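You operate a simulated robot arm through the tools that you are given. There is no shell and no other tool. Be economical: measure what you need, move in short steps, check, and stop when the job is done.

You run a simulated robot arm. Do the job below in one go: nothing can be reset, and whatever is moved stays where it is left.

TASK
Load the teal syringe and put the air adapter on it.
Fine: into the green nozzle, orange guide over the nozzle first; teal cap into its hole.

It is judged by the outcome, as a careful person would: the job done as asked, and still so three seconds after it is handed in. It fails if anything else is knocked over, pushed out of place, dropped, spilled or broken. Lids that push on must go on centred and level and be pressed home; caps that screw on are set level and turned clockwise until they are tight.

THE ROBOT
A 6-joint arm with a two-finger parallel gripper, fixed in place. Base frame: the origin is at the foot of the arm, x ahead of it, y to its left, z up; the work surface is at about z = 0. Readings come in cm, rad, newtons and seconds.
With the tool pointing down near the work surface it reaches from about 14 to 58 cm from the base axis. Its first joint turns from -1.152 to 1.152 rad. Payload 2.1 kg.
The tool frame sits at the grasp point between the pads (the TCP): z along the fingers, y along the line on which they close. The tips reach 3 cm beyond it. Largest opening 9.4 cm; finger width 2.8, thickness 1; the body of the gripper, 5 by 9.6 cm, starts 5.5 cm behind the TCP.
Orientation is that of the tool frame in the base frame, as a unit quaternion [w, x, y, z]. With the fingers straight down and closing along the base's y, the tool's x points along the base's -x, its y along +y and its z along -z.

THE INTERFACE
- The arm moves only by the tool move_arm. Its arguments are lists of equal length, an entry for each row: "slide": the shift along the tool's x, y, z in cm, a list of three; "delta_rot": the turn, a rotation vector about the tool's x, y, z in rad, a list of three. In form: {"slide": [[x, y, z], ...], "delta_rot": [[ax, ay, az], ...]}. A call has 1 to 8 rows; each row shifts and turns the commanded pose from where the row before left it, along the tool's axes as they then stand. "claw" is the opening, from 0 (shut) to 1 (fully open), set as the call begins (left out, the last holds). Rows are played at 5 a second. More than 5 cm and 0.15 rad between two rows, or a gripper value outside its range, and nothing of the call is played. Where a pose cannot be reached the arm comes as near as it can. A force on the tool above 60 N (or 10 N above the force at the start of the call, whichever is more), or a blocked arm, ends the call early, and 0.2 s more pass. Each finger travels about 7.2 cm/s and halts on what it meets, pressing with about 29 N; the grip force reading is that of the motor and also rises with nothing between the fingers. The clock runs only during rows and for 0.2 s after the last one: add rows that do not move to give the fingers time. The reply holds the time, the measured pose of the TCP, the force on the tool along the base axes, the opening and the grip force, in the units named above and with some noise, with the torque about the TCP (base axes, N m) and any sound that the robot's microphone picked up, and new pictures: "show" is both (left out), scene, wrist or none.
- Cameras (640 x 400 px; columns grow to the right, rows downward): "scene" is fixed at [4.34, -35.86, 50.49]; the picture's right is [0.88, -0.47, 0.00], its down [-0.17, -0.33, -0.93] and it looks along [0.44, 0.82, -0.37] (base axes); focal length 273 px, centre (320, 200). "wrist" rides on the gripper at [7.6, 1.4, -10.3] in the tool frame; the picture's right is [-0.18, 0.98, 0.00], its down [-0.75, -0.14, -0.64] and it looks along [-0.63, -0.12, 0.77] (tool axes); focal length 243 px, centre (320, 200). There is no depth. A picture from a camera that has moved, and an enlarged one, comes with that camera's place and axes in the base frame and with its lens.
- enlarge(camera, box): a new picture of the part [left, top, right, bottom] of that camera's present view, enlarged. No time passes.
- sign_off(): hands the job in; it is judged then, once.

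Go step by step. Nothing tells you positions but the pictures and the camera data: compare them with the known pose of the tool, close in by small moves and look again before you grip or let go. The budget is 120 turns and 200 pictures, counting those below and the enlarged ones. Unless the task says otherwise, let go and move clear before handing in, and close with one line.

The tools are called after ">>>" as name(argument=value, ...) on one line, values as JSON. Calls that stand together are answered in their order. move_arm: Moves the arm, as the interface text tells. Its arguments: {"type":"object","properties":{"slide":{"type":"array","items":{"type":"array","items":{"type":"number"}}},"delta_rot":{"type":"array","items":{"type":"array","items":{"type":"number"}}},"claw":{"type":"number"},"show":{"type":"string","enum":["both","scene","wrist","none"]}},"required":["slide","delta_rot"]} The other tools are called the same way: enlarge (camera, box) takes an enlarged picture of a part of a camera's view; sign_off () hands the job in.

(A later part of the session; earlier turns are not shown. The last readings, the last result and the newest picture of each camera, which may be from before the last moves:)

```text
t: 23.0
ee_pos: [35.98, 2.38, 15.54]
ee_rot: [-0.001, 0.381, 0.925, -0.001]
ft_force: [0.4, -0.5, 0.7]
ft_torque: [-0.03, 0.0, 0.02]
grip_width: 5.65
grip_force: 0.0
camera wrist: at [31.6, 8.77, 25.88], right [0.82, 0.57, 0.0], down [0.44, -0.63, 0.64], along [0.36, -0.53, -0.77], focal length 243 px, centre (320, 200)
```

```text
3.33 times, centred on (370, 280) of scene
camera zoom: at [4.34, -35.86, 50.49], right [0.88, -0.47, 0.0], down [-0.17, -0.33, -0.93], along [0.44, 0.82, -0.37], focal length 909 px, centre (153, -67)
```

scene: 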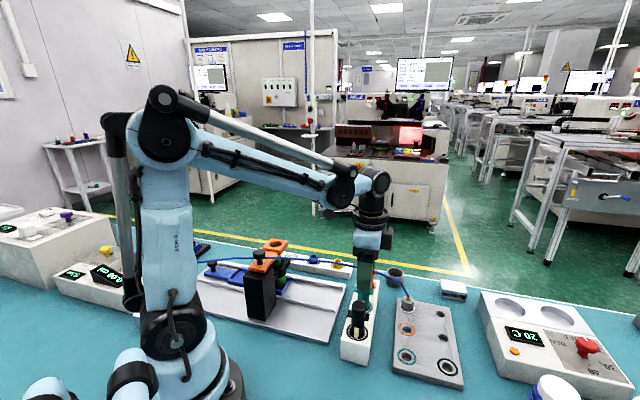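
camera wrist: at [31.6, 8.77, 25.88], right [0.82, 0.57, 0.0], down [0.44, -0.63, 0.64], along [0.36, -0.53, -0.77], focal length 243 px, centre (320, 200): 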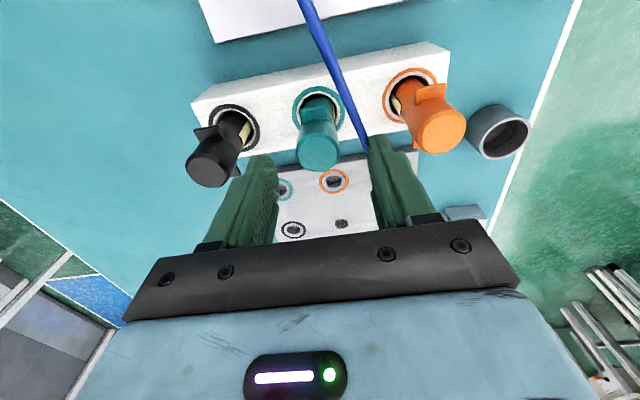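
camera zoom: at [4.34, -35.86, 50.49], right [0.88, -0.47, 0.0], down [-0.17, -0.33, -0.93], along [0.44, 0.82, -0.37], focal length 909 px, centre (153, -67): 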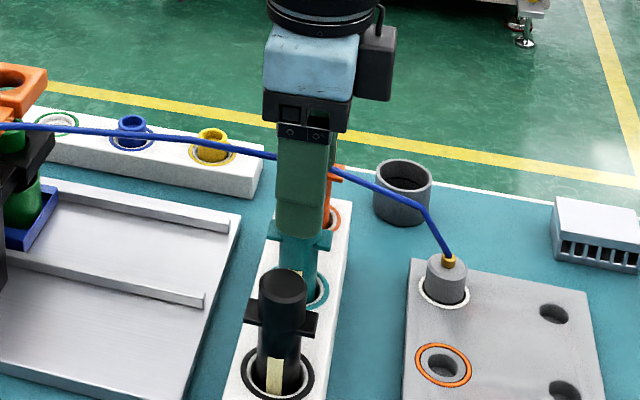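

The cap is centred between the fingers. Lower 2.3 cm and close on the cap.

>>> move_arm(slide=[[0, 0, 1.2], [0, 0, 1.1]], delta_rot=[[0, 0, 0], [0, 0, 0]], show="none")

>>> move_arm(slide=[[0, 0, 0], [0, 0, 0], [0, 0, 0]], delta_rot=[[0, 0, 0], [0, 0, 0], [0, 0, 0]], claw=0.1, show="wrist")

>>> enlarge(camera="scene", box=[335, 240, 405, 340])

```text
t: 23.6
ee_pos: [36.02, 2.49, 13.36]
ee_rot: [-0.001, 0.381, 0.925, -0.002]
ft_force: [-0.7, -0.9, 0.4]
ft_torque: [0.0, 0.01, 0.01]
grip_width: 5.63
grip_force: 0.1
```

```text
t: 24.4
ee_pos: [35.91, 2.28, 13.29]
ee_rot: [-0.001, 0.381, 0.925, -0.002]
ft_force: [0.4, 0.1, -0.4]
ft_torque: [0.01, -0.01, -0.04]
grip_width: 2.37
grip_force: 28.8
camera wrist: at [31.58, 8.71, 23.64], right [0.82, 0.57, 0.0], down [0.44, -0.63, 0.64], along [0.36, -0.53, -0.77], focal length 243 px, centre (320, 200)
```

wrist: 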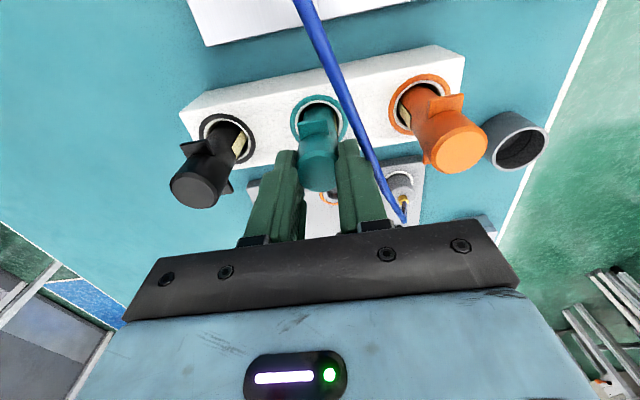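

```text
4.00 times, centred on (370, 290) of scene
camera zoom: at [4.34, -35.86, 50.49], right [0.88, -0.47, 0.0], down [-0.17, -0.33, -0.93], along [0.44, 0.82, -0.37], focal length 1091 px, centre (120, -160)
```

zoom: 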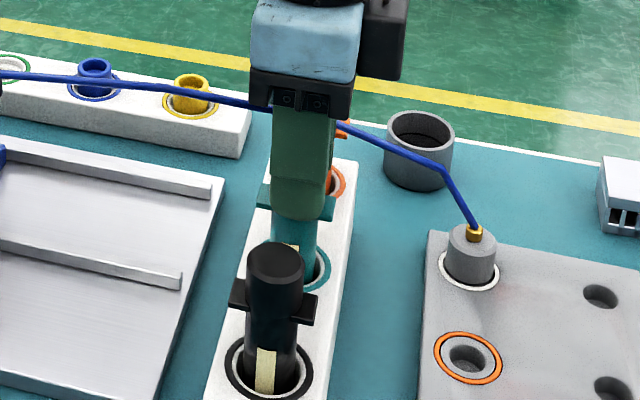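

Gripped at 2.37 cm. Lift a little and see whether only the cap comes.

>>> move_arm(slide=[[0, 0, -0.3], [0, 0, -0.3], [0, 0, -0.3], [0, 0, -0.3]], delta_rot=[[0, 0, 0], [0, 0, 0], [0, 0, 0], [0, 0, 0]], show="wrist")

>>> enlarge(camera="scene", box=[335, 240, 405, 340])

>>> enlarge(camera="wrist", box=[250, 60, 410, 220])

```text
t: 25.4
ee_pos: [35.9, 2.37, 14.57]
ee_rot: [-0.001, 0.38, 0.925, -0.002]
ft_force: [0.5, -0.6, -0.4]
ft_torque: [-0.02, 0.0, -0.01]
grip_width: 2.35
grip_force: 28.4
camera wrist: at [31.58, 8.73, 24.88], right [0.82, 0.57, 0.0], down [0.44, -0.63, 0.64], along [0.36, -0.53, -0.77], focal length 243 px, centre (320, 200)
```

wrist: 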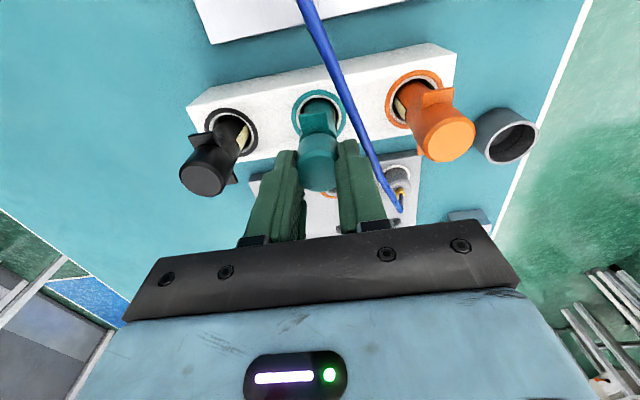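

```text
4.00 times, centred on (370, 290) of scene
camera zoom: at [4.34, -35.86, 50.49], right [0.88, -0.47, 0.0], down [-0.17, -0.33, -0.93], along [0.44, 0.82, -0.37], focal length 1091 px, centre (120, -160)
```

zoom: 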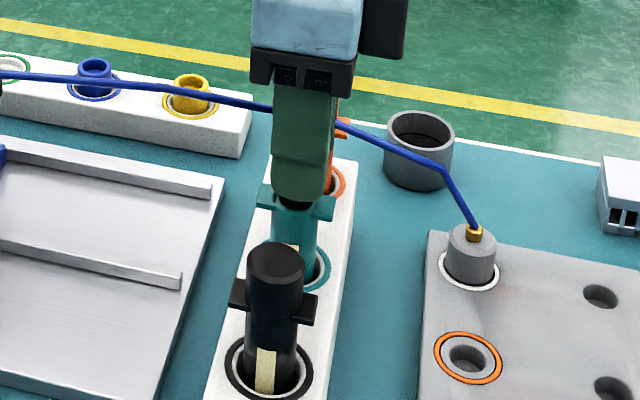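

```text
2.50 times, centred on (330, 140) of wrist
camera zoom: at [31.58, 8.73, 24.88], right [0.82, 0.57, 0.0], down [0.44, -0.63, 0.64], along [0.36, -0.53, -0.77], focal length 606 px, centre (295, 350)
```

zoom: 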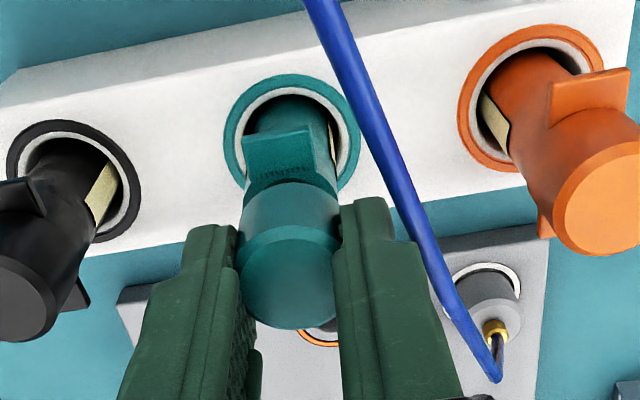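

Only the cap comes off; the syringe stays in place. Lift clear and carry the cap above the teal-ringed hole at ~(38, -9.5).

>>> move_arm(slide=[[0, 0, -2], [0, 0, -2.5], [2.4, -2.2, 0], [2.4, -2.2, 0], [2.4, -2.2, 0]], delta_rot=[[0, 0, 0], [0, 0, 0], [0, 0, 0], [0, 0, 0], [0, 0, 0]], show="none")

>>> enlarge(camera="scene", box=[320, 200, 440, 380])

```text
t: 26.6
ee_pos: [26.06, 2.84, 19.05]
ee_rot: [0.0, 0.381, 0.925, -0.002]
ft_force: [1.2, -0.4, -0.1]
ft_torque: [-0.01, -0.02, 0.02]
grip_width: 2.36
grip_force: 29.3
```

```text
2.22 times, centred on (380, 290) of scene
camera zoom: at [4.34, -35.86, 50.49], right [0.88, -0.47, 0.0], down [-0.17, -0.33, -0.93], along [0.44, 0.82, -0.37], focal length 606 px, centre (187, 0)
```

zoom: 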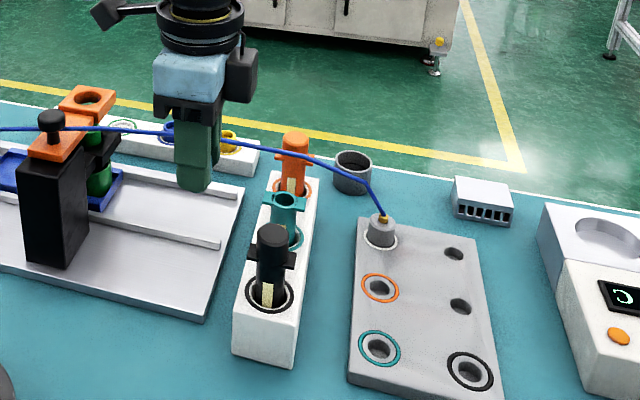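

I mis-signed one axis (free air, no harm): the gripper is over the tray. Raise and go over to the teal hole.

>>> move_arm(slide=[[0, 0, -4], [-4.3, -0.06, 0], [-4.3, -0.06, 0], [-4.3, -0.06, 0], [-4.2, -0.07, 0]], delta_rot=[[0, 0, 0], [0, 0, 0], [0, 0, 0], [0, 0, 0], [0, 0, 0]], show="wrist")

>>> enlarge(camera="wrist", box=[220, 60, 420, 220])

>>> enlarge(camera="scene", box=[340, 200, 460, 390])

```text
t: 27.8
ee_pos: [38.27, -9.34, 23.06]
ee_rot: [0.0, 0.381, 0.925, -0.001]
ft_force: [-0.5, -0.1, -0.5]
ft_torque: [0.0, -0.02, -0.03]
grip_width: 2.37
grip_force: 28.7
camera wrist: at [33.89, -3.1, 33.42], right [0.82, 0.57, 0.0], down [0.44, -0.63, 0.64], along [0.36, -0.53, -0.77], focal length 243 px, centre (320, 200)
```

wrist: 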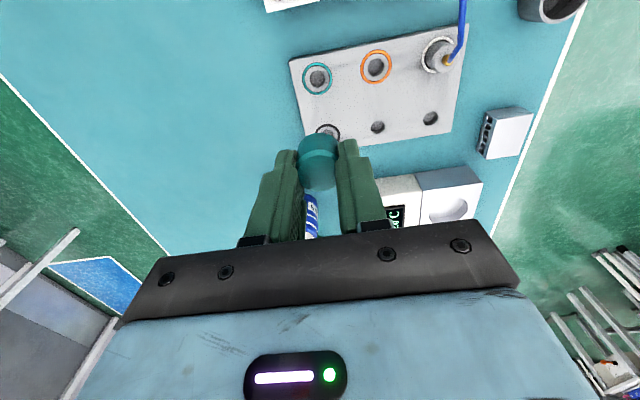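

```text
2.50 times, centred on (320, 140) of wrist
camera zoom: at [33.89, -3.1, 33.42], right [0.82, 0.57, 0.0], down [0.44, -0.63, 0.64], along [0.36, -0.53, -0.77], focal length 606 px, centre (320, 350)
```

zoom: 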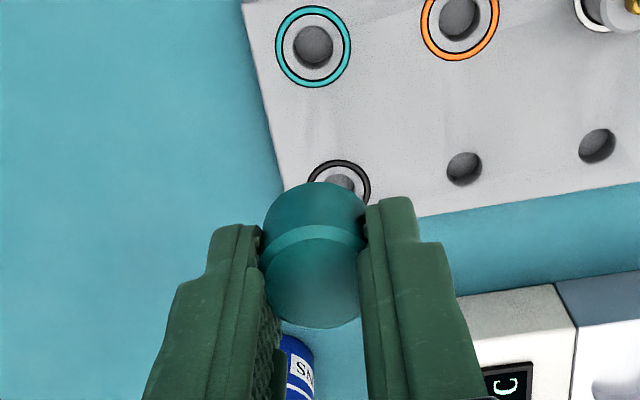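

```text
2.11 times, centred on (400, 295) of scene
camera zoom: at [4.33, -35.86, 50.49], right [0.88, -0.47, 0.0], down [-0.17, -0.33, -0.93], along [0.44, 0.82, -0.37], focal length 574 px, centre (152, 0)
```

zoom: 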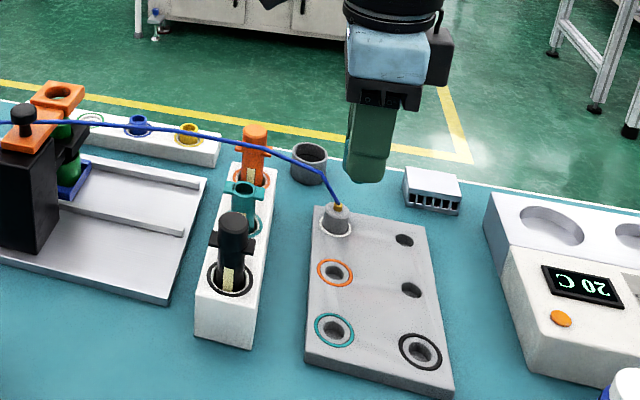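

>>> move_arm(slide=[[0.22, -0.4, 0], [0, 0, 4.5], [0, 0, 4.5], [0, 0, 3], [0, 0, 0]], delta_rot=[[0, 0, 0], [0, 0, 0], [0, 0, 0], [0, 0, 0], [0, 0, 0]], show="wrist")

>>> enlarge(camera="wrist", box=[260, 60, 400, 200])

>>> enlarge(camera="scene", box=[370, 290, 450, 390])

```text
t: 29.0
ee_pos: [37.79, -9.5, 11.07]
ee_rot: [0.0, 0.382, 0.924, -0.002]
ft_force: [-0.1, 0.4, 0.2]
ft_torque: [0.02, 0.0, 0.01]
grip_width: 2.35
grip_force: 29.0
camera wrist: at [33.4, -3.25, 21.38], right [0.82, 0.57, 0.0], down [0.44, -0.63, 0.64], along [0.36, -0.53, -0.77], focal length 243 px, centre (320, 200)
```

wrist: 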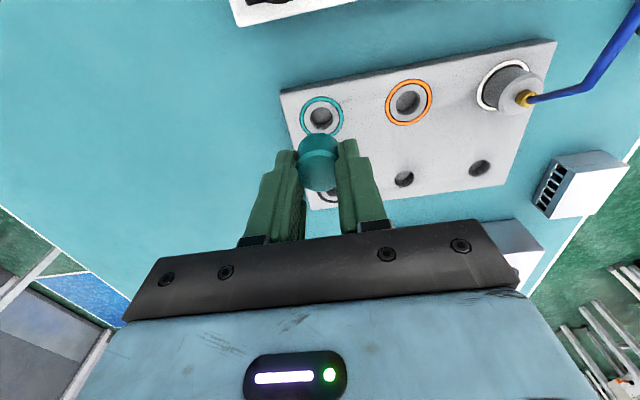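

```text
2.86 times, centred on (330, 130) of wrist
camera zoom: at [33.4, -3.25, 21.38], right [0.82, 0.57, 0.0], down [0.44, -0.63, 0.64], along [0.36, -0.53, -0.77], focal length 693 px, centre (291, 400)
```

zoom: 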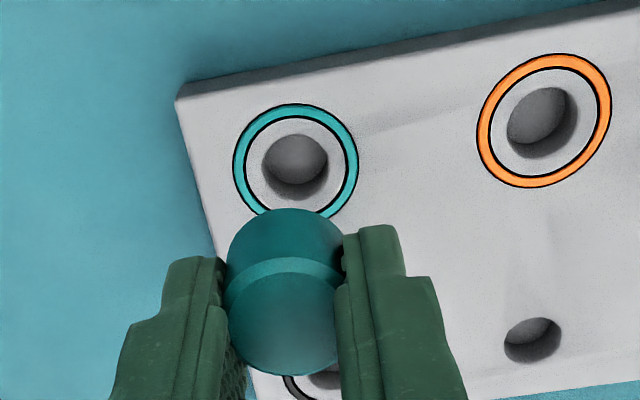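

```text
4.00 times, centred on (410, 340) of scene
camera zoom: at [4.34, -35.86, 50.49], right [0.88, -0.47, 0.0], down [-0.17, -0.33, -0.93], along [0.44, 0.82, -0.37], focal length 1091 px, centre (-40, -360)
```

zoom: 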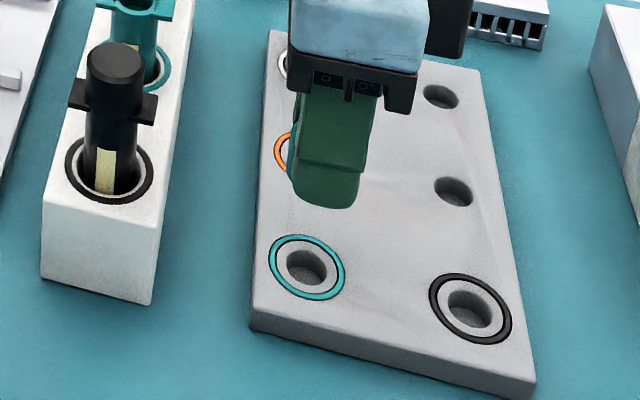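

Well aligned (hole ~(37.73, -9.55)). Descend closer and check again.

>>> move_arm(slide=[[0, 0, 2], [0, 0, 1.9], [0, 0, 0]], delta_rot=[[0, 0, 0], [0, 0, 0], [0, 0, 0]], show="wrist")

>>> enlarge(camera="wrist", box=[260, 80, 400, 200])

>>> enlarge(camera="scene", box=[370, 310, 440, 390])

```text
t: 29.8
ee_pos: [37.67, -9.54, 7.17]
ee_rot: [0.0, 0.382, 0.924, -0.002]
ft_force: [1.0, 0.4, -0.7]
ft_torque: [0.02, -0.03, -0.01]
grip_width: 2.37
grip_force: 29.0
camera wrist: at [33.35, -3.22, 17.45], right [0.82, 0.57, 0.0], down [0.44, -0.63, 0.64], along [0.36, -0.53, -0.77], focal length 243 px, centre (320, 200)
```

wrist: 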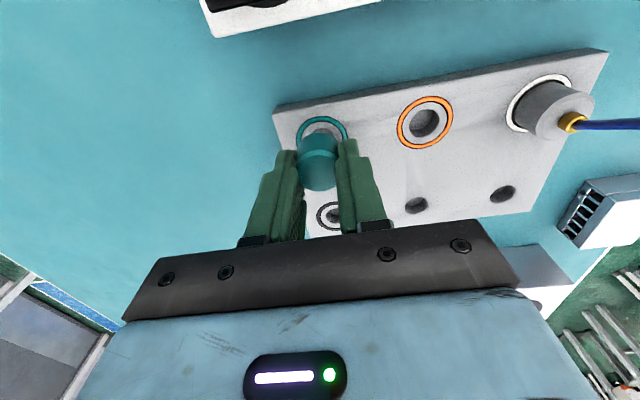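

```text
3.33 times, centred on (330, 140) of wrist
camera zoom: at [33.35, -3.22, 17.45], right [0.82, 0.57, 0.0], down [0.44, -0.63, 0.64], along [0.36, -0.53, -0.77], focal length 809 px, centre (287, 400)
```

zoom: 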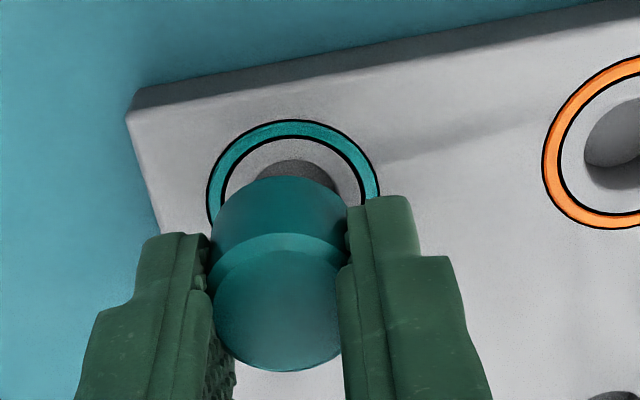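

```text
5.00 times, centred on (405, 350) of scene
camera zoom: at [4.34, -35.86, 50.49], right [0.88, -0.47, 0.0], down [-0.17, -0.33, -0.93], along [0.44, 0.82, -0.37], focal length 1363 px, centre (-105, -550)
```

zoom: 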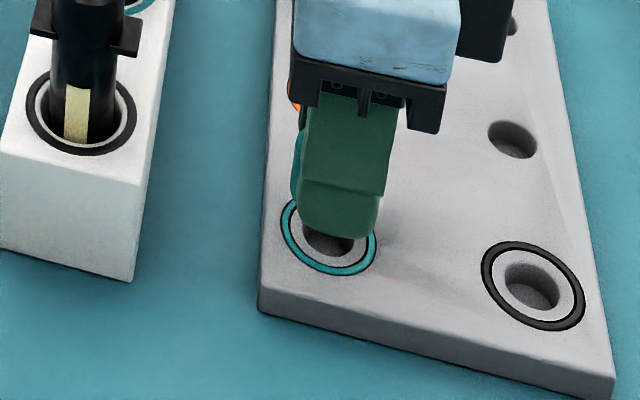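

The ring lies about 0.25 cm to tool +y; correct and lower slowly, watching the force.

>>> move_arm(slide=[[0, 0.25, 0], [0, 0, 0.4], [0, 0, 0.4], [0, 0, 0.3], [0, 0, 0]], delta_rot=[[0, 0, 0], [0, 0, 0], [0, 0, 0], [0, 0, 0], [0, 0, 0]], show="none")

>>> enlarge(camera="wrist", box=[260, 80, 400, 200])

>>> enlarge(camera="scene", box=[370, 310, 440, 390])

```text
t: 31.0
ee_pos: [37.89, -9.5, 6.17]
ee_rot: [0.0, 0.381, 0.925, -0.002]
ft_force: [0.3, 0.8, 0.4]
ft_torque: [-0.02, 0.01, 0.01]
grip_width: 2.37
grip_force: 29.3
```

```text
3.33 times, centred on (330, 140) of wrist
camera zoom: at [33.49, -3.1, 16.37], right [0.82, 0.57, 0.0], down [0.44, -0.63, 0.64], along [0.36, -0.53, -0.77], focal length 809 px, centre (287, 400)
```

zoom: 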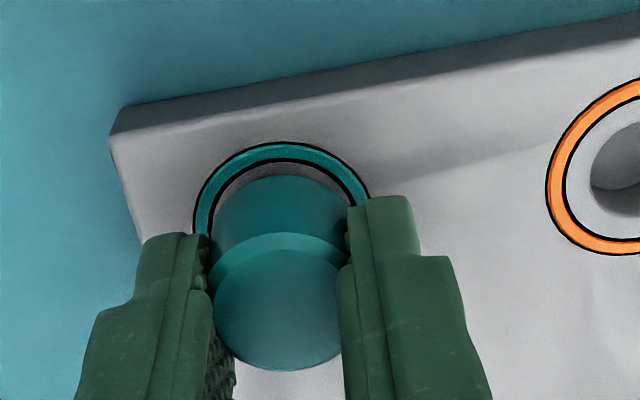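

```text
5.00 times, centred on (405, 350) of scene
camera zoom: at [4.34, -35.86, 50.49], right [0.88, -0.47, 0.0], down [-0.17, -0.33, -0.93], along [0.44, 0.82, -0.37], focal length 1363 px, centre (-105, -550)
```

zoom: 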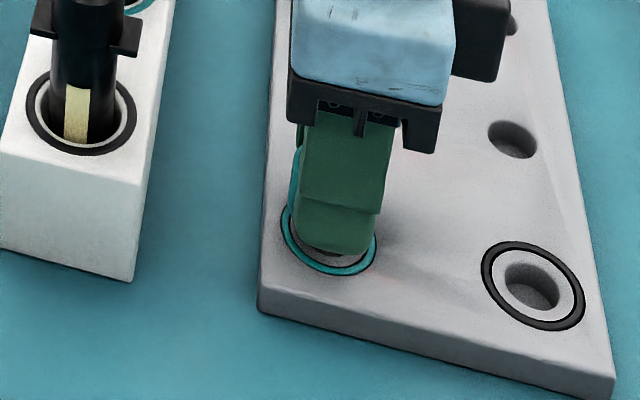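

>>> move_arm(slide=[[0, 0.05, 0.3], [0, 0, 0.3], [0, 0, 0.3], [0, 0, 0]], delta_rot=[[0, 0, 0], [0, 0, 0], [0, 0, 0], [0, 0, 0]], show="none")

>>> enlarge(camera="wrist", box=[260, 80, 400, 200])

```text
t: 32.0
ee_pos: [37.96, -9.39, 5.18]
ee_rot: [0.0, 0.381, 0.924, -0.001]
ft_force: [5.6, -5.0, -0.1]
ft_torque: [-0.1, -0.21, -0.06]
grip_width: 2.33
grip_force: 28.7
```

```text
3.33 times, centred on (330, 140) of wrist
camera zoom: at [33.54, -3.06, 15.48], right [0.82, 0.57, 0.0], down [0.44, -0.63, 0.64], along [0.36, -0.53, -0.77], focal length 809 px, centre (287, 400)
```

zoom: 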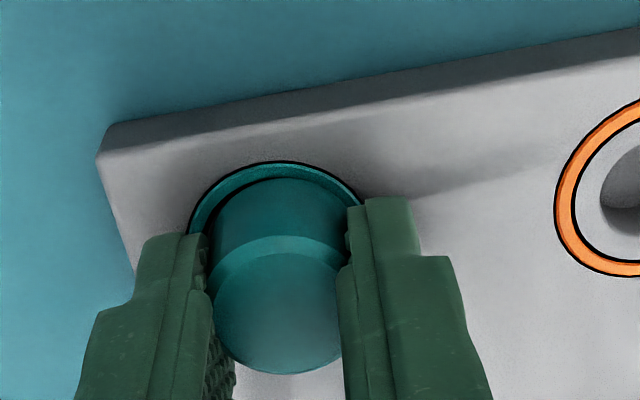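

The plug has entered (small side force). Ease tool x slightly and keep lowering to the seat.

>>> move_arm(slide=[[-0.08, 0, 0], [0, 0, 0.15], [0, 0, 0.15], [0, 0, 0.15], [0, 0, 0]], delta_rot=[[0, 0, 0], [0, 0, 0], [0, 0, 0], [0, 0, 0], [0, 0, 0]], show="none")

>>> enlarge(camera="wrist", box=[260, 80, 400, 200])

>>> enlarge(camera="scene", box=[370, 310, 440, 390])

```text
t: 33.2
ee_pos: [38.01, -9.35, 4.74]
ee_rot: [0.0, 0.381, 0.925, -0.002]
ft_force: [2.9, -1.0, 0.2]
ft_torque: [0.0, -0.15, 0.02]
grip_width: 2.32
grip_force: 29.0
```

```text
3.33 times, centred on (330, 140) of wrist
camera zoom: at [33.56, -3.1, 15.04], right [0.82, 0.57, 0.0], down [0.44, -0.63, 0.64], along [0.36, -0.53, -0.77], focal length 809 px, centre (287, 400)
```

zoom: 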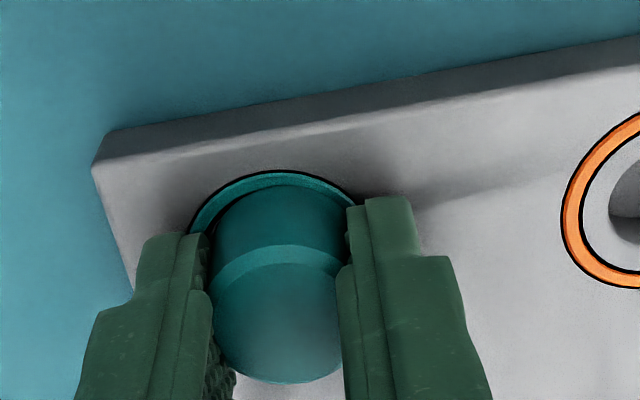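

```text
5.00 times, centred on (405, 350) of scene
camera zoom: at [4.34, -35.86, 50.49], right [0.88, -0.47, 0.0], down [-0.17, -0.33, -0.93], along [0.44, 0.82, -0.37], focal length 1363 px, centre (-105, -550)
```

zoom: 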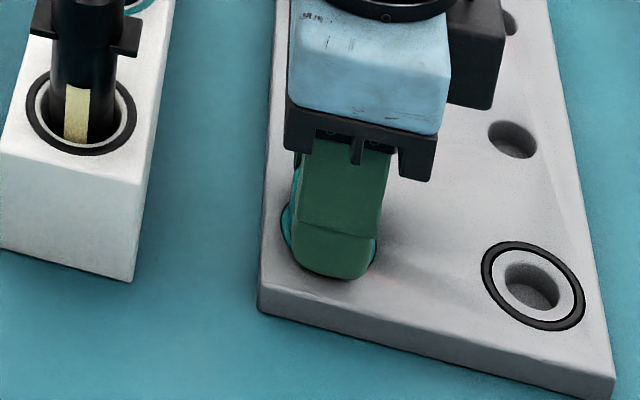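

>>> move_arm(slide=[[0, 0, 0.15], [0, 0, 0.15], [0, 0, 0]], delta_rot=[[0, 0, 0], [0, 0, 0], [0, 0, 0]], show="none")

>>> enlarge(camera="wrist", box=[260, 80, 400, 200])

```text
t: 33.9
ee_pos: [37.94, -9.42, 4.58]
ee_rot: [-0.001, 0.381, 0.924, -0.002]
ft_force: [-1.7, -0.7, 13.6]
ft_torque: [0.06, -0.24, 0.11]
grip_width: 2.49
grip_force: 29.4
stopped in row 3: the force on the tool passed its limit at 64 N (the readings are from after the stop); the commanded pose is now the measured one
```

```text
3.33 times, centred on (330, 140) of wrist
camera zoom: at [33.54, -3.13, 14.91], right [0.82, 0.57, 0.0], down [0.44, -0.63, 0.64], along [0.36, -0.53, -0.77], focal length 809 px, centre (287, 400)
```

zoom: 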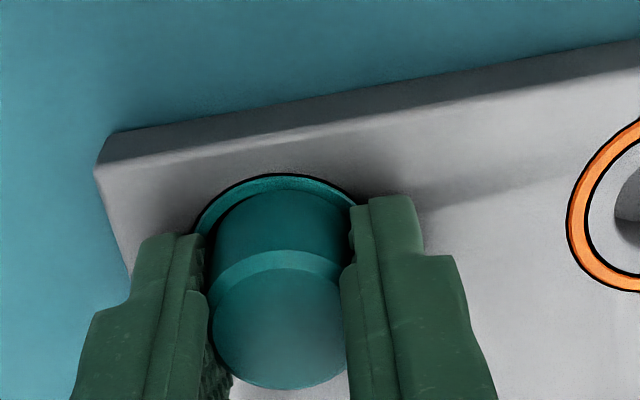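

Tips touched the plate; the cap is at the seat. Back off 1 mm, release, rise and inspect.

>>> move_arm(slide=[[0, 0, -0.1], [0, 0, 0]], delta_rot=[[0, 0, 0], [0, 0, 0]], show="none")

>>> move_arm(slide=[[0, 0, 0], [0, 0, 0], [0, 0, -2], [0, 0, -3], [0, 0, -3], [0, 0, -3]], delta_rot=[[0, 0, 0], [0, 0, 0], [0, 0, 0], [0, 0, 0], [0, 0, 0], [0, 0, 0]], claw=0.6, show="none")

>>> enlarge(camera="wrist", box=[240, 50, 440, 200])

>>> enlarge(camera="scene", box=[340, 270, 450, 390])

```text
t: 34.5
ee_pos: [37.85, -9.39, 4.64]
ee_rot: [-0.002, 0.381, 0.925, -0.001]
ft_force: [1.5, -0.9, -0.2]
ft_torque: [-0.03, -0.05, 0.0]
grip_width: 2.49
grip_force: 28.4
```

```text
t: 35.9
ee_pos: [37.91, -9.45, 15.77]
ee_rot: [-0.001, 0.381, 0.925, -0.001]
ft_force: [-0.1, -0.5, 0.8]
ft_torque: [0.01, 0.01, -0.03]
grip_width: 5.65
grip_force: 0.0
```

```text
2.67 times, centred on (340, 125) of wrist
camera zoom: at [33.58, -3.14, 26.09], right [0.82, 0.57, 0.0], down [0.44, -0.63, 0.64], along [0.36, -0.53, -0.77], focal length 647 px, centre (267, 400)
```

zoom: 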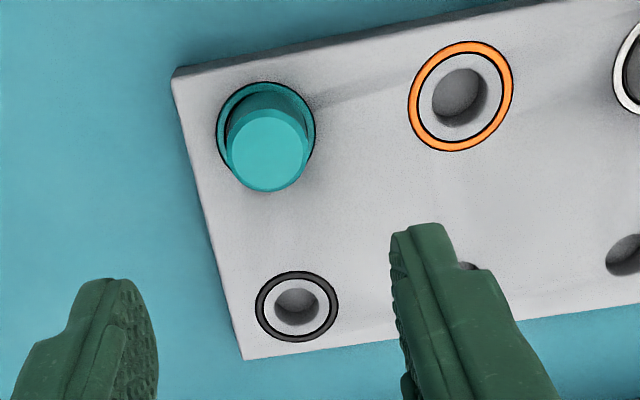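

```text
3.33 times, centred on (395, 330) of scene
camera zoom: at [4.34, -35.86, 50.49], right [0.88, -0.47, 0.0], down [-0.17, -0.33, -0.93], along [0.44, 0.82, -0.37], focal length 909 px, centre (70, -233)
```

zoom: 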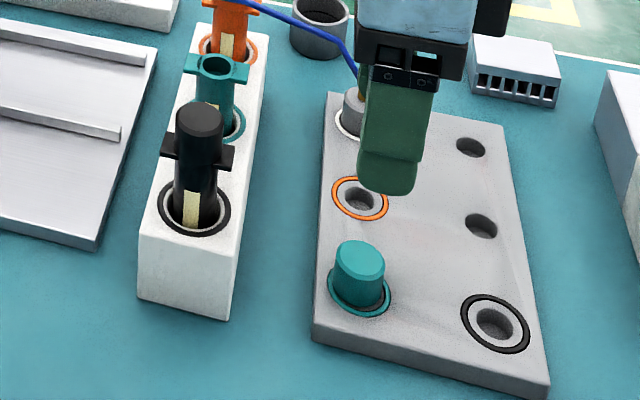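

>>> enlarge(camera="wrist", box=[295, 70, 365, 130])

>>> enlarge(camera="scene", box=[430, 335, 466, 371])

>>> enlarge(camera="scene", box=[384, 335, 424, 371])

```text
6.67 times, centred on (330, 100) of wrist
camera zoom: at [33.58, -3.14, 26.09], right [0.82, 0.57, 0.0], down [0.44, -0.63, 0.64], along [0.36, -0.53, -0.77], focal length 1618 px, centre (253, 867)
```

zoom: 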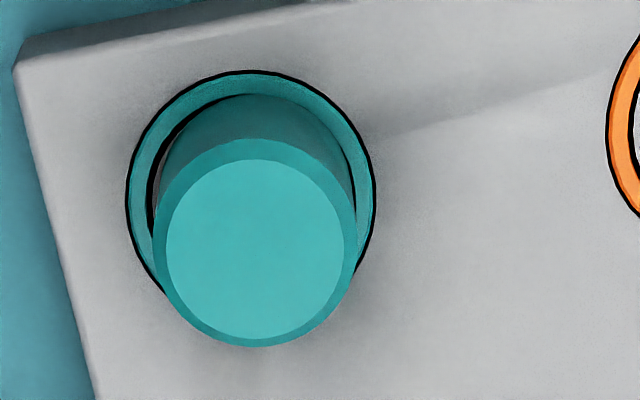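

```text
11.11 times, centred on (448, 353) of scene
camera zoom: at [4.34, -35.86, 50.49], right [0.88, -0.47, 0.0], down [-0.17, -0.33, -0.93], along [0.44, 0.82, -0.37], focal length 3030 px, centre (-1102, -1500)
```

zoom: 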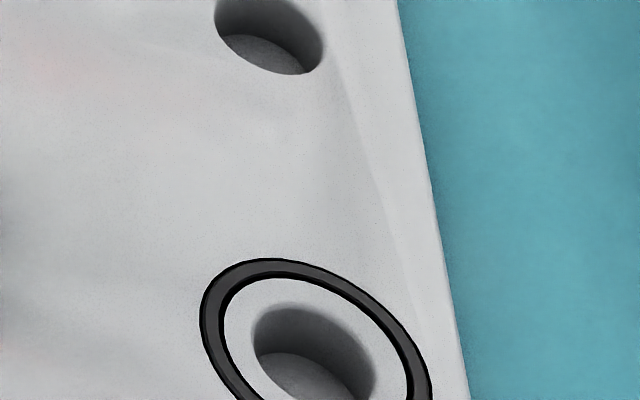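

```text
11.11 times, centred on (404, 353) of scene
camera zoom: at [4.34, -35.86, 50.49], right [0.88, -0.47, 0.0], down [-0.17, -0.33, -0.93], along [0.44, 0.82, -0.37], focal length 3030 px, centre (-613, -1500)
```

zoom: 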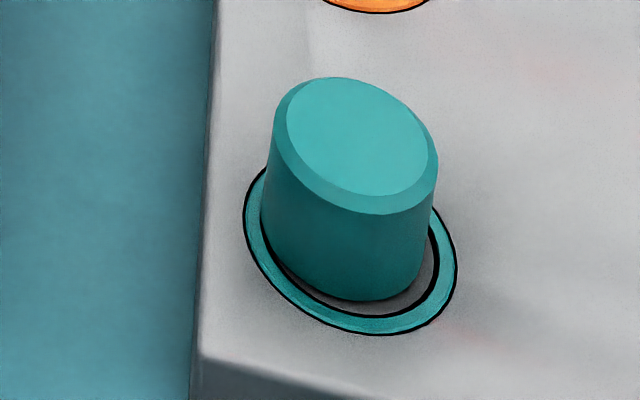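

The cap is seated flush and level. Next the open syringe: return above it.

>>> move_arm(slide=[[0, 0, -4], [3.25, 2.33, 0], [3.25, 2.33, 0], [3.25, 2.33, 0], [0, 0, 3.5]], delta_rot=[[0, 0, 0], [0, 0, 0], [0, 0, 0], [0, 0, 0], [0, 0, 0]], show="wrist")

>>> enlarge(camera="wrist", box=[240, 60, 440, 210])

>>> enlarge(camera="scene", box=[340, 250, 400, 310])

```text
t: 37.1
ee_pos: [35.76, 2.46, 16.19]
ee_rot: [-0.001, 0.381, 0.925, -0.001]
ft_force: [-0.2, 0.2, 0.9]
ft_torque: [0.01, 0.01, 0.01]
grip_width: 5.64
grip_force: 0.0
camera wrist: at [31.52, 8.78, 26.46], right [0.82, 0.57, 0.0], down [0.44, -0.63, 0.64], along [0.36, -0.53, -0.77], focal length 243 px, centre (320, 200)
```

wrist: 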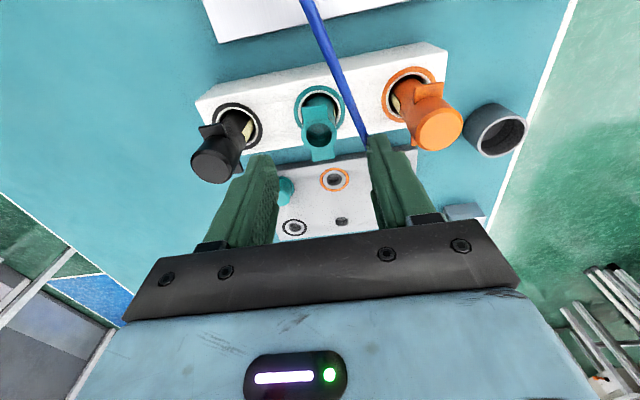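

```text
2.67 times, centred on (340, 135) of wrist
camera zoom: at [31.52, 8.78, 26.46], right [0.82, 0.57, 0.0], down [0.44, -0.63, 0.64], along [0.36, -0.53, -0.77], focal length 647 px, centre (267, 373)
```

zoom: 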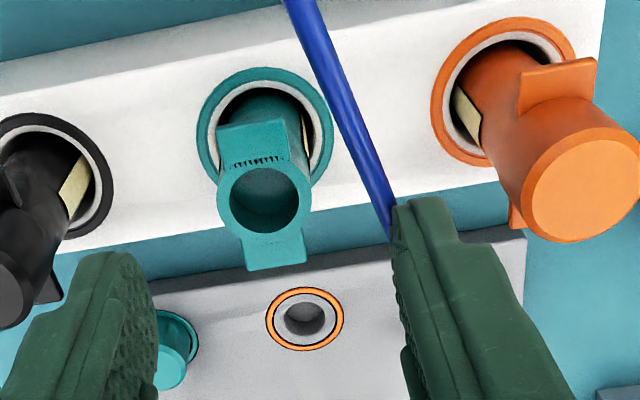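

```text
6.67 times, centred on (370, 280) of scene
camera zoom: at [4.34, -35.86, 50.49], right [0.88, -0.47, 0.0], down [-0.17, -0.33, -0.93], along [0.44, 0.82, -0.37], focal length 1818 px, centre (-13, -333)
```

zoom: 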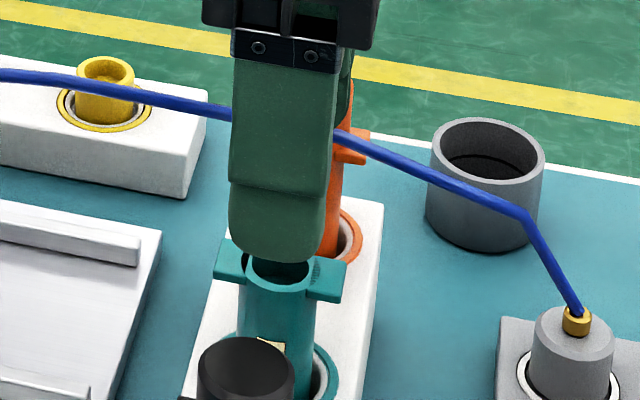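

The barrel is centred between the fingers. Lower so the tips are ~1.6 cm below the rim and grip.

>>> move_arm(slide=[[0, 0, 2.5], [0, 0, 2.4], [0, 0, 0]], delta_rot=[[0, 0, 0], [0, 0, 0], [0, 0, 0]], show="none")

>>> move_arm(slide=[[0, 0, 0], [0, 0, 0], [0, 0, 0]], delta_rot=[[0, 0, 0], [0, 0, 0], [0, 0, 0]], claw=0.1, show="none")

>>> enlarge(camera="wrist", box=[250, 60, 410, 210])

>>> enlarge(camera="scene", box=[335, 250, 405, 330])

```text
t: 37.9
ee_pos: [35.81, 2.5, 11.18]
ee_rot: [-0.001, 0.381, 0.925, -0.001]
ft_force: [1.0, -0.2, 0.4]
ft_torque: [-0.02, 0.0, -0.02]
grip_width: 5.64
grip_force: 0.1
```

```text
t: 38.7
ee_pos: [35.85, 2.52, 11.27]
ee_rot: [0.0, 0.381, 0.925, -0.001]
ft_force: [0.1, 0.1, 0.2]
ft_torque: [0.01, 0.01, 0.0]
grip_width: 2.47
grip_force: 29.2
```

```text
2.67 times, centred on (330, 135) of wrist
camera zoom: at [31.55, 8.76, 21.59], right [0.82, 0.57, 0.0], down [0.44, -0.63, 0.64], along [0.36, -0.53, -0.77], focal length 647 px, centre (293, 373)
```

zoom: 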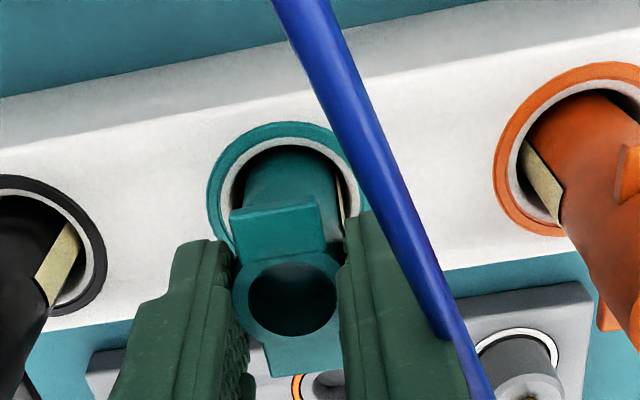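

```text
5.00 times, centred on (370, 290) of scene
camera zoom: at [4.34, -35.86, 50.49], right [0.88, -0.47, 0.0], down [-0.17, -0.33, -0.93], along [0.44, 0.82, -0.37], focal length 1363 px, centre (70, -250)
```

zoom: 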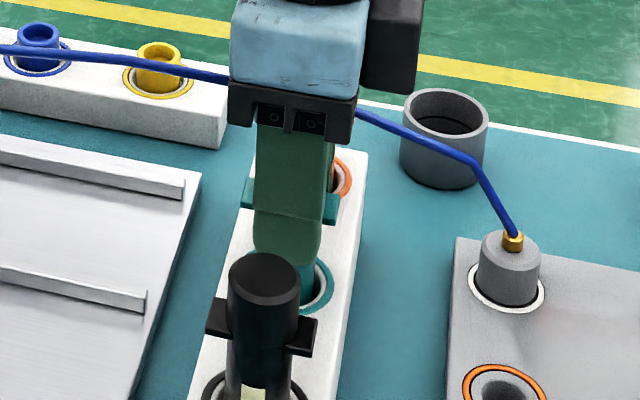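

Gripped (2.47 cm). Lift straight out, slowly first.

>>> move_arm(slide=[[0, 0, -1], [0, 0, -1.5], [0, 0, -2.5], [0, 0, -4], [0, 0, -4], [0, 0, -4]], delta_rot=[[0, 0, 0], [0, 0, 0], [0, 0, 0], [0, 0, 0], [0, 0, 0], [0, 0, 0]], show="both")

>>> enlarge(camera="scene", box=[330, 170, 420, 330])

```text
t: 40.1
ee_pos: [35.79, 2.52, 28.33]
ee_rot: [-0.002, 0.381, 0.925, -0.002]
ft_force: [-0.2, 0.4, -0.3]
ft_torque: [0.0, 0.01, 0.01]
grip_width: 2.49
grip_force: 29.5
camera wrist: at [31.65, 8.79, 38.6], right [0.82, 0.57, 0.0], down [0.44, -0.63, 0.64], along [0.36, -0.53, -0.77], focal length 243 px, centre (320, 200)
```

scene: 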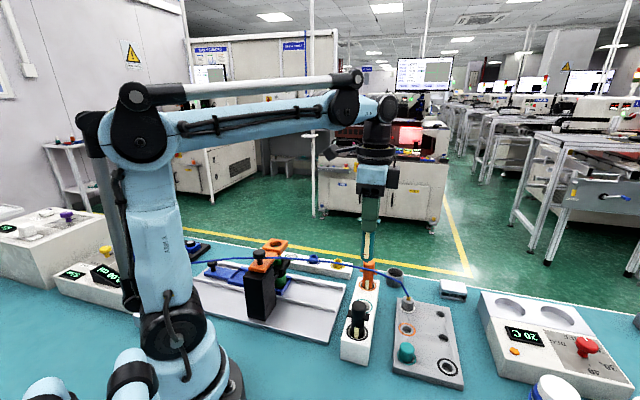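
wrist: 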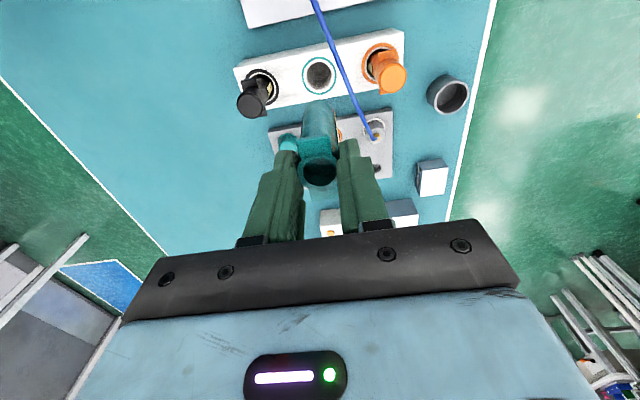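

```text
2.50 times, centred on (375, 250) of scene
camera zoom: at [4.34, -35.86, 50.49], right [0.88, -0.47, 0.0], down [-0.17, -0.33, -0.93], along [0.44, 0.82, -0.37], focal length 682 px, centre (182, 75)
```

zoom: 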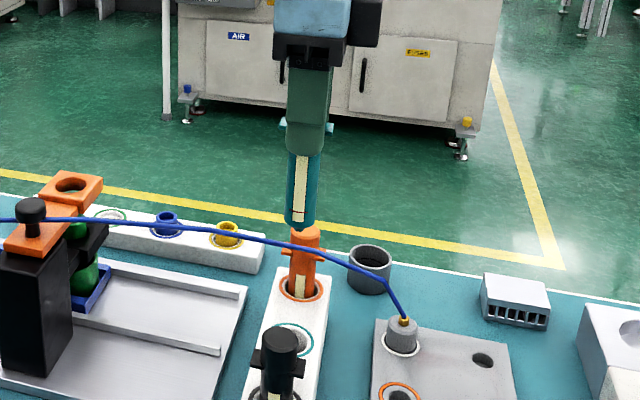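

The syringe hangs straight; its lower end is ~9.9 cm below the TCP. Carry it high over to the guide.

>>> move_arm(slide=[[0, 0, -1.5], [3.91, 0.83, 0], [3.91, 0.83, 0], [3.91, 0.83, 0], [3.91, 0.83, 0], [3.91, 0.83, 0], [3.91, 0.83, 0], [0, 0, 0]], delta_rot=[[0, 0, 0], [0, 0, 0], [0, 0, 0], [0, 0, 0], [0, 0, 0], [0, 0, 0], [0, 0, 0], [0, 0, 0]], show="both")

>>> enlarge(camera="scene", box=[220, 170, 320, 310])

>>> enlarge(camera="wrist", box=[240, 60, 400, 220])

```text
t: 41.9
ee_pos: [22.78, 22.79, 29.75]
ee_rot: [-0.001, 0.381, 0.924, -0.001]
ft_force: [-0.1, 1.4, -1.2]
ft_torque: [0.0, 0.02, 0.0]
grip_width: 2.49
grip_force: 29.1
camera wrist: at [18.43, 28.88, 40.16], right [0.82, 0.57, 0.0], down [0.44, -0.63, 0.64], along [0.36, -0.53, -0.77], focal length 243 px, centre (320, 200)
```

scene: 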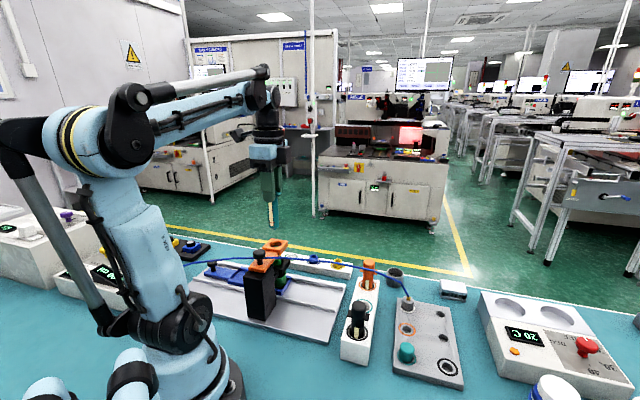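
wrist: 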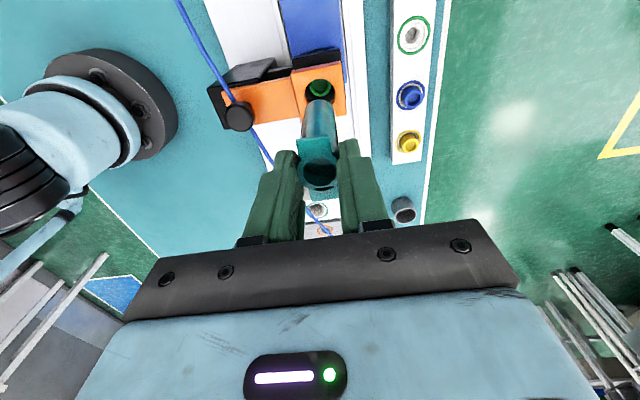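

```text
2.86 times, centred on (270, 240) of scene
camera zoom: at [4.34, -35.86, 50.49], right [0.88, -0.47, 0.0], down [-0.17, -0.33, -0.93], along [0.44, 0.82, -0.37], focal length 779 px, centre (463, 86)
```

zoom: 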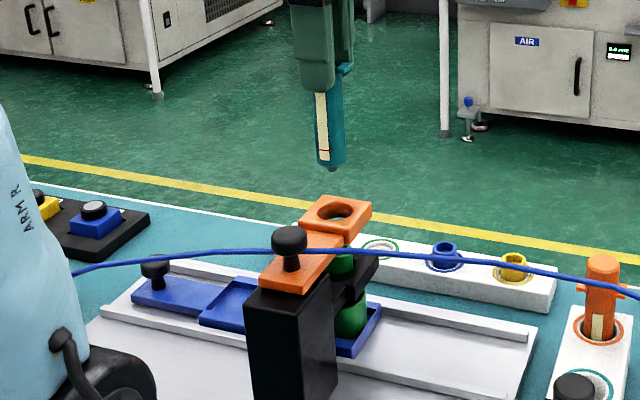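

```text
2.50 times, centred on (320, 140) of wrist
camera zoom: at [18.43, 28.88, 40.16], right [0.82, 0.57, 0.0], down [0.44, -0.63, 0.64], along [0.36, -0.53, -0.77], focal length 606 px, centre (320, 350)
```

zoom: 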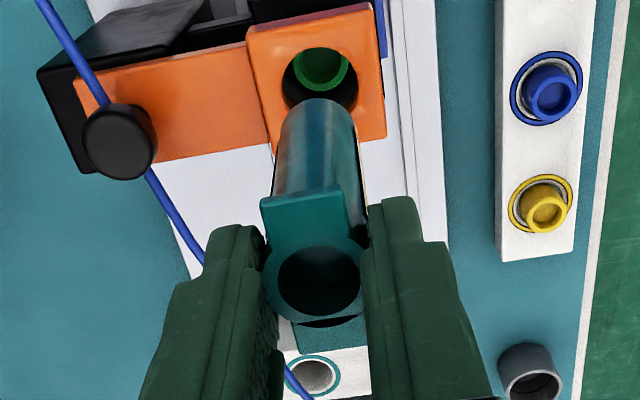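

From several wrist views the guide hole is at about (22.82, 22.67), top z ≈ 13.4. Lower until the syringe's end is just above the guide and check.

>>> move_arm(slide=[[-0.1, -0.04, 0], [0, 0, 2.5], [0, 0, 2.3], [0, 0, 0]], delta_rot=[[0, 0, 0], [0, 0, 0], [0, 0, 0], [0, 0, 0]], show="wrist")

>>> enlarge(camera="scene", box=[235, 190, 305, 280])

>>> enlarge(camera="wrist", box=[260, 60, 380, 180])

```text
t: 42.9
ee_pos: [22.84, 22.46, 25.0]
ee_rot: [-0.001, 0.382, 0.924, -0.002]
ft_force: [-0.8, 0.6, -0.2]
ft_torque: [0.0, 0.02, 0.04]
grip_width: 2.45
grip_force: 29.1
camera wrist: at [18.55, 28.76, 35.3], right [0.82, 0.57, 0.0], down [0.44, -0.63, 0.64], along [0.36, -0.53, -0.77], focal length 243 px, centre (320, 200)
```

wrist: 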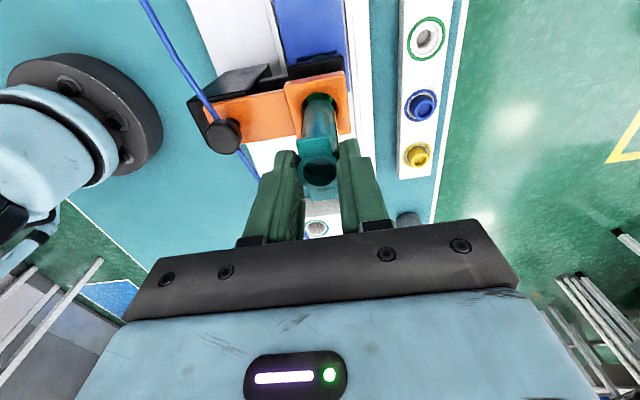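

```text
4.44 times, centred on (270, 235) of scene
camera zoom: at [4.34, -35.86, 50.49], right [0.88, -0.47, 0.0], down [-0.17, -0.33, -0.93], along [0.44, 0.82, -0.37], focal length 1212 px, centre (542, 44)
```

zoom: 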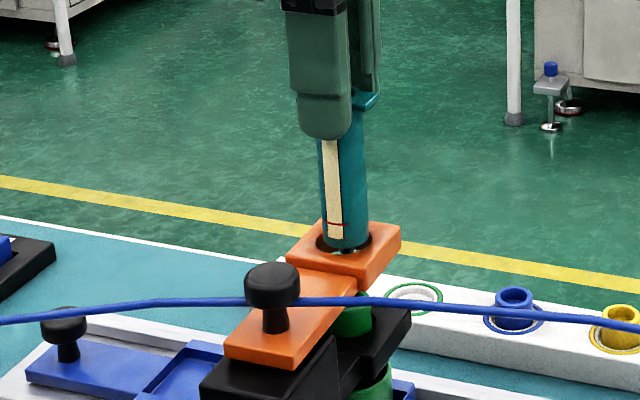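

```text
3.33 times, centred on (320, 120) of wrist
camera zoom: at [18.55, 28.76, 35.3], right [0.82, 0.57, 0.0], down [0.44, -0.63, 0.64], along [0.36, -0.53, -0.77], focal length 809 px, centre (320, 467)
```

zoom: 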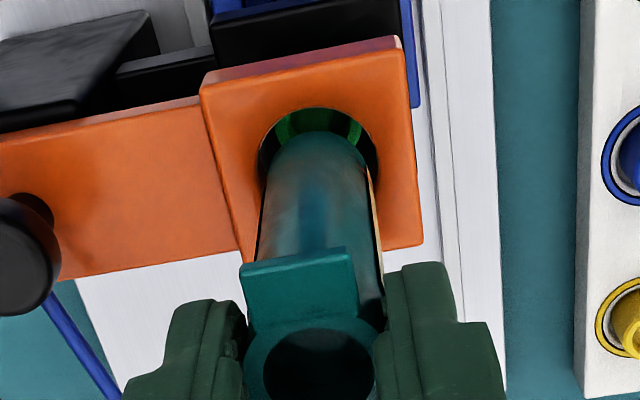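

Nearly aligned; shift 0.17 cm along tool +x and lower gently, watching the side forces.

>>> move_arm(slide=[[0.17, 0, 0], [0, 0, 0.4], [0, 0, 0.4], [0, 0, 0.4], [0, 0, 0]], delta_rot=[[0, 0, 0], [0, 0, 0], [0, 0, 0], [0, 0, 0], [0, 0, 0]], show="none")

>>> enlarge(camera="wrist", box=[260, 60, 380, 180])

>>> enlarge(camera="scene", box=[245, 200, 305, 280])

```text
t: 44.1
ee_pos: [22.63, 22.56, 23.92]
ee_rot: [-0.002, 0.381, 0.925, -0.001]
ft_force: [0.0, 0.4, 0.3]
ft_torque: [-0.03, -0.02, 0.01]
grip_width: 2.47
grip_force: 29.1
```

```text
3.33 times, centred on (320, 120) of wrist
camera zoom: at [18.4, 28.81, 34.09], right [0.82, 0.57, 0.0], down [0.44, -0.63, 0.64], along [0.36, -0.53, -0.77], focal length 809 px, centre (320, 467)
```

zoom: 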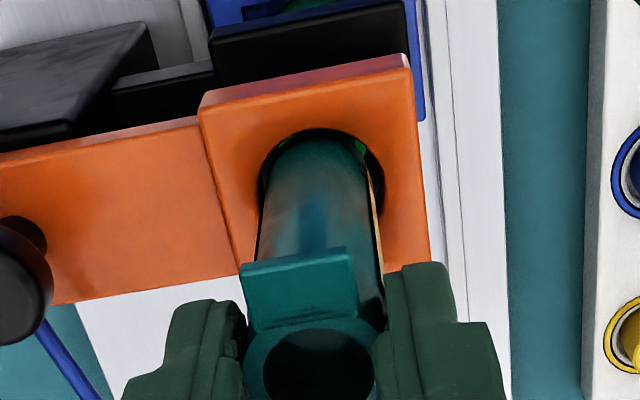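

```text
5.00 times, centred on (275, 240) of scene
camera zoom: at [4.34, -35.86, 50.49], right [0.88, -0.47, 0.0], down [-0.17, -0.33, -0.93], along [0.44, 0.82, -0.37], focal length 1363 px, centre (545, 0)
```

zoom: 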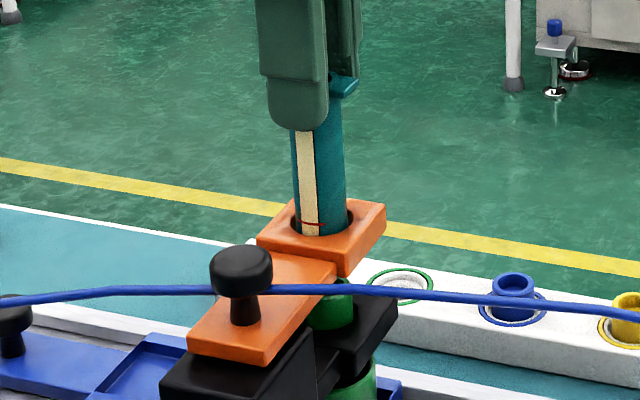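

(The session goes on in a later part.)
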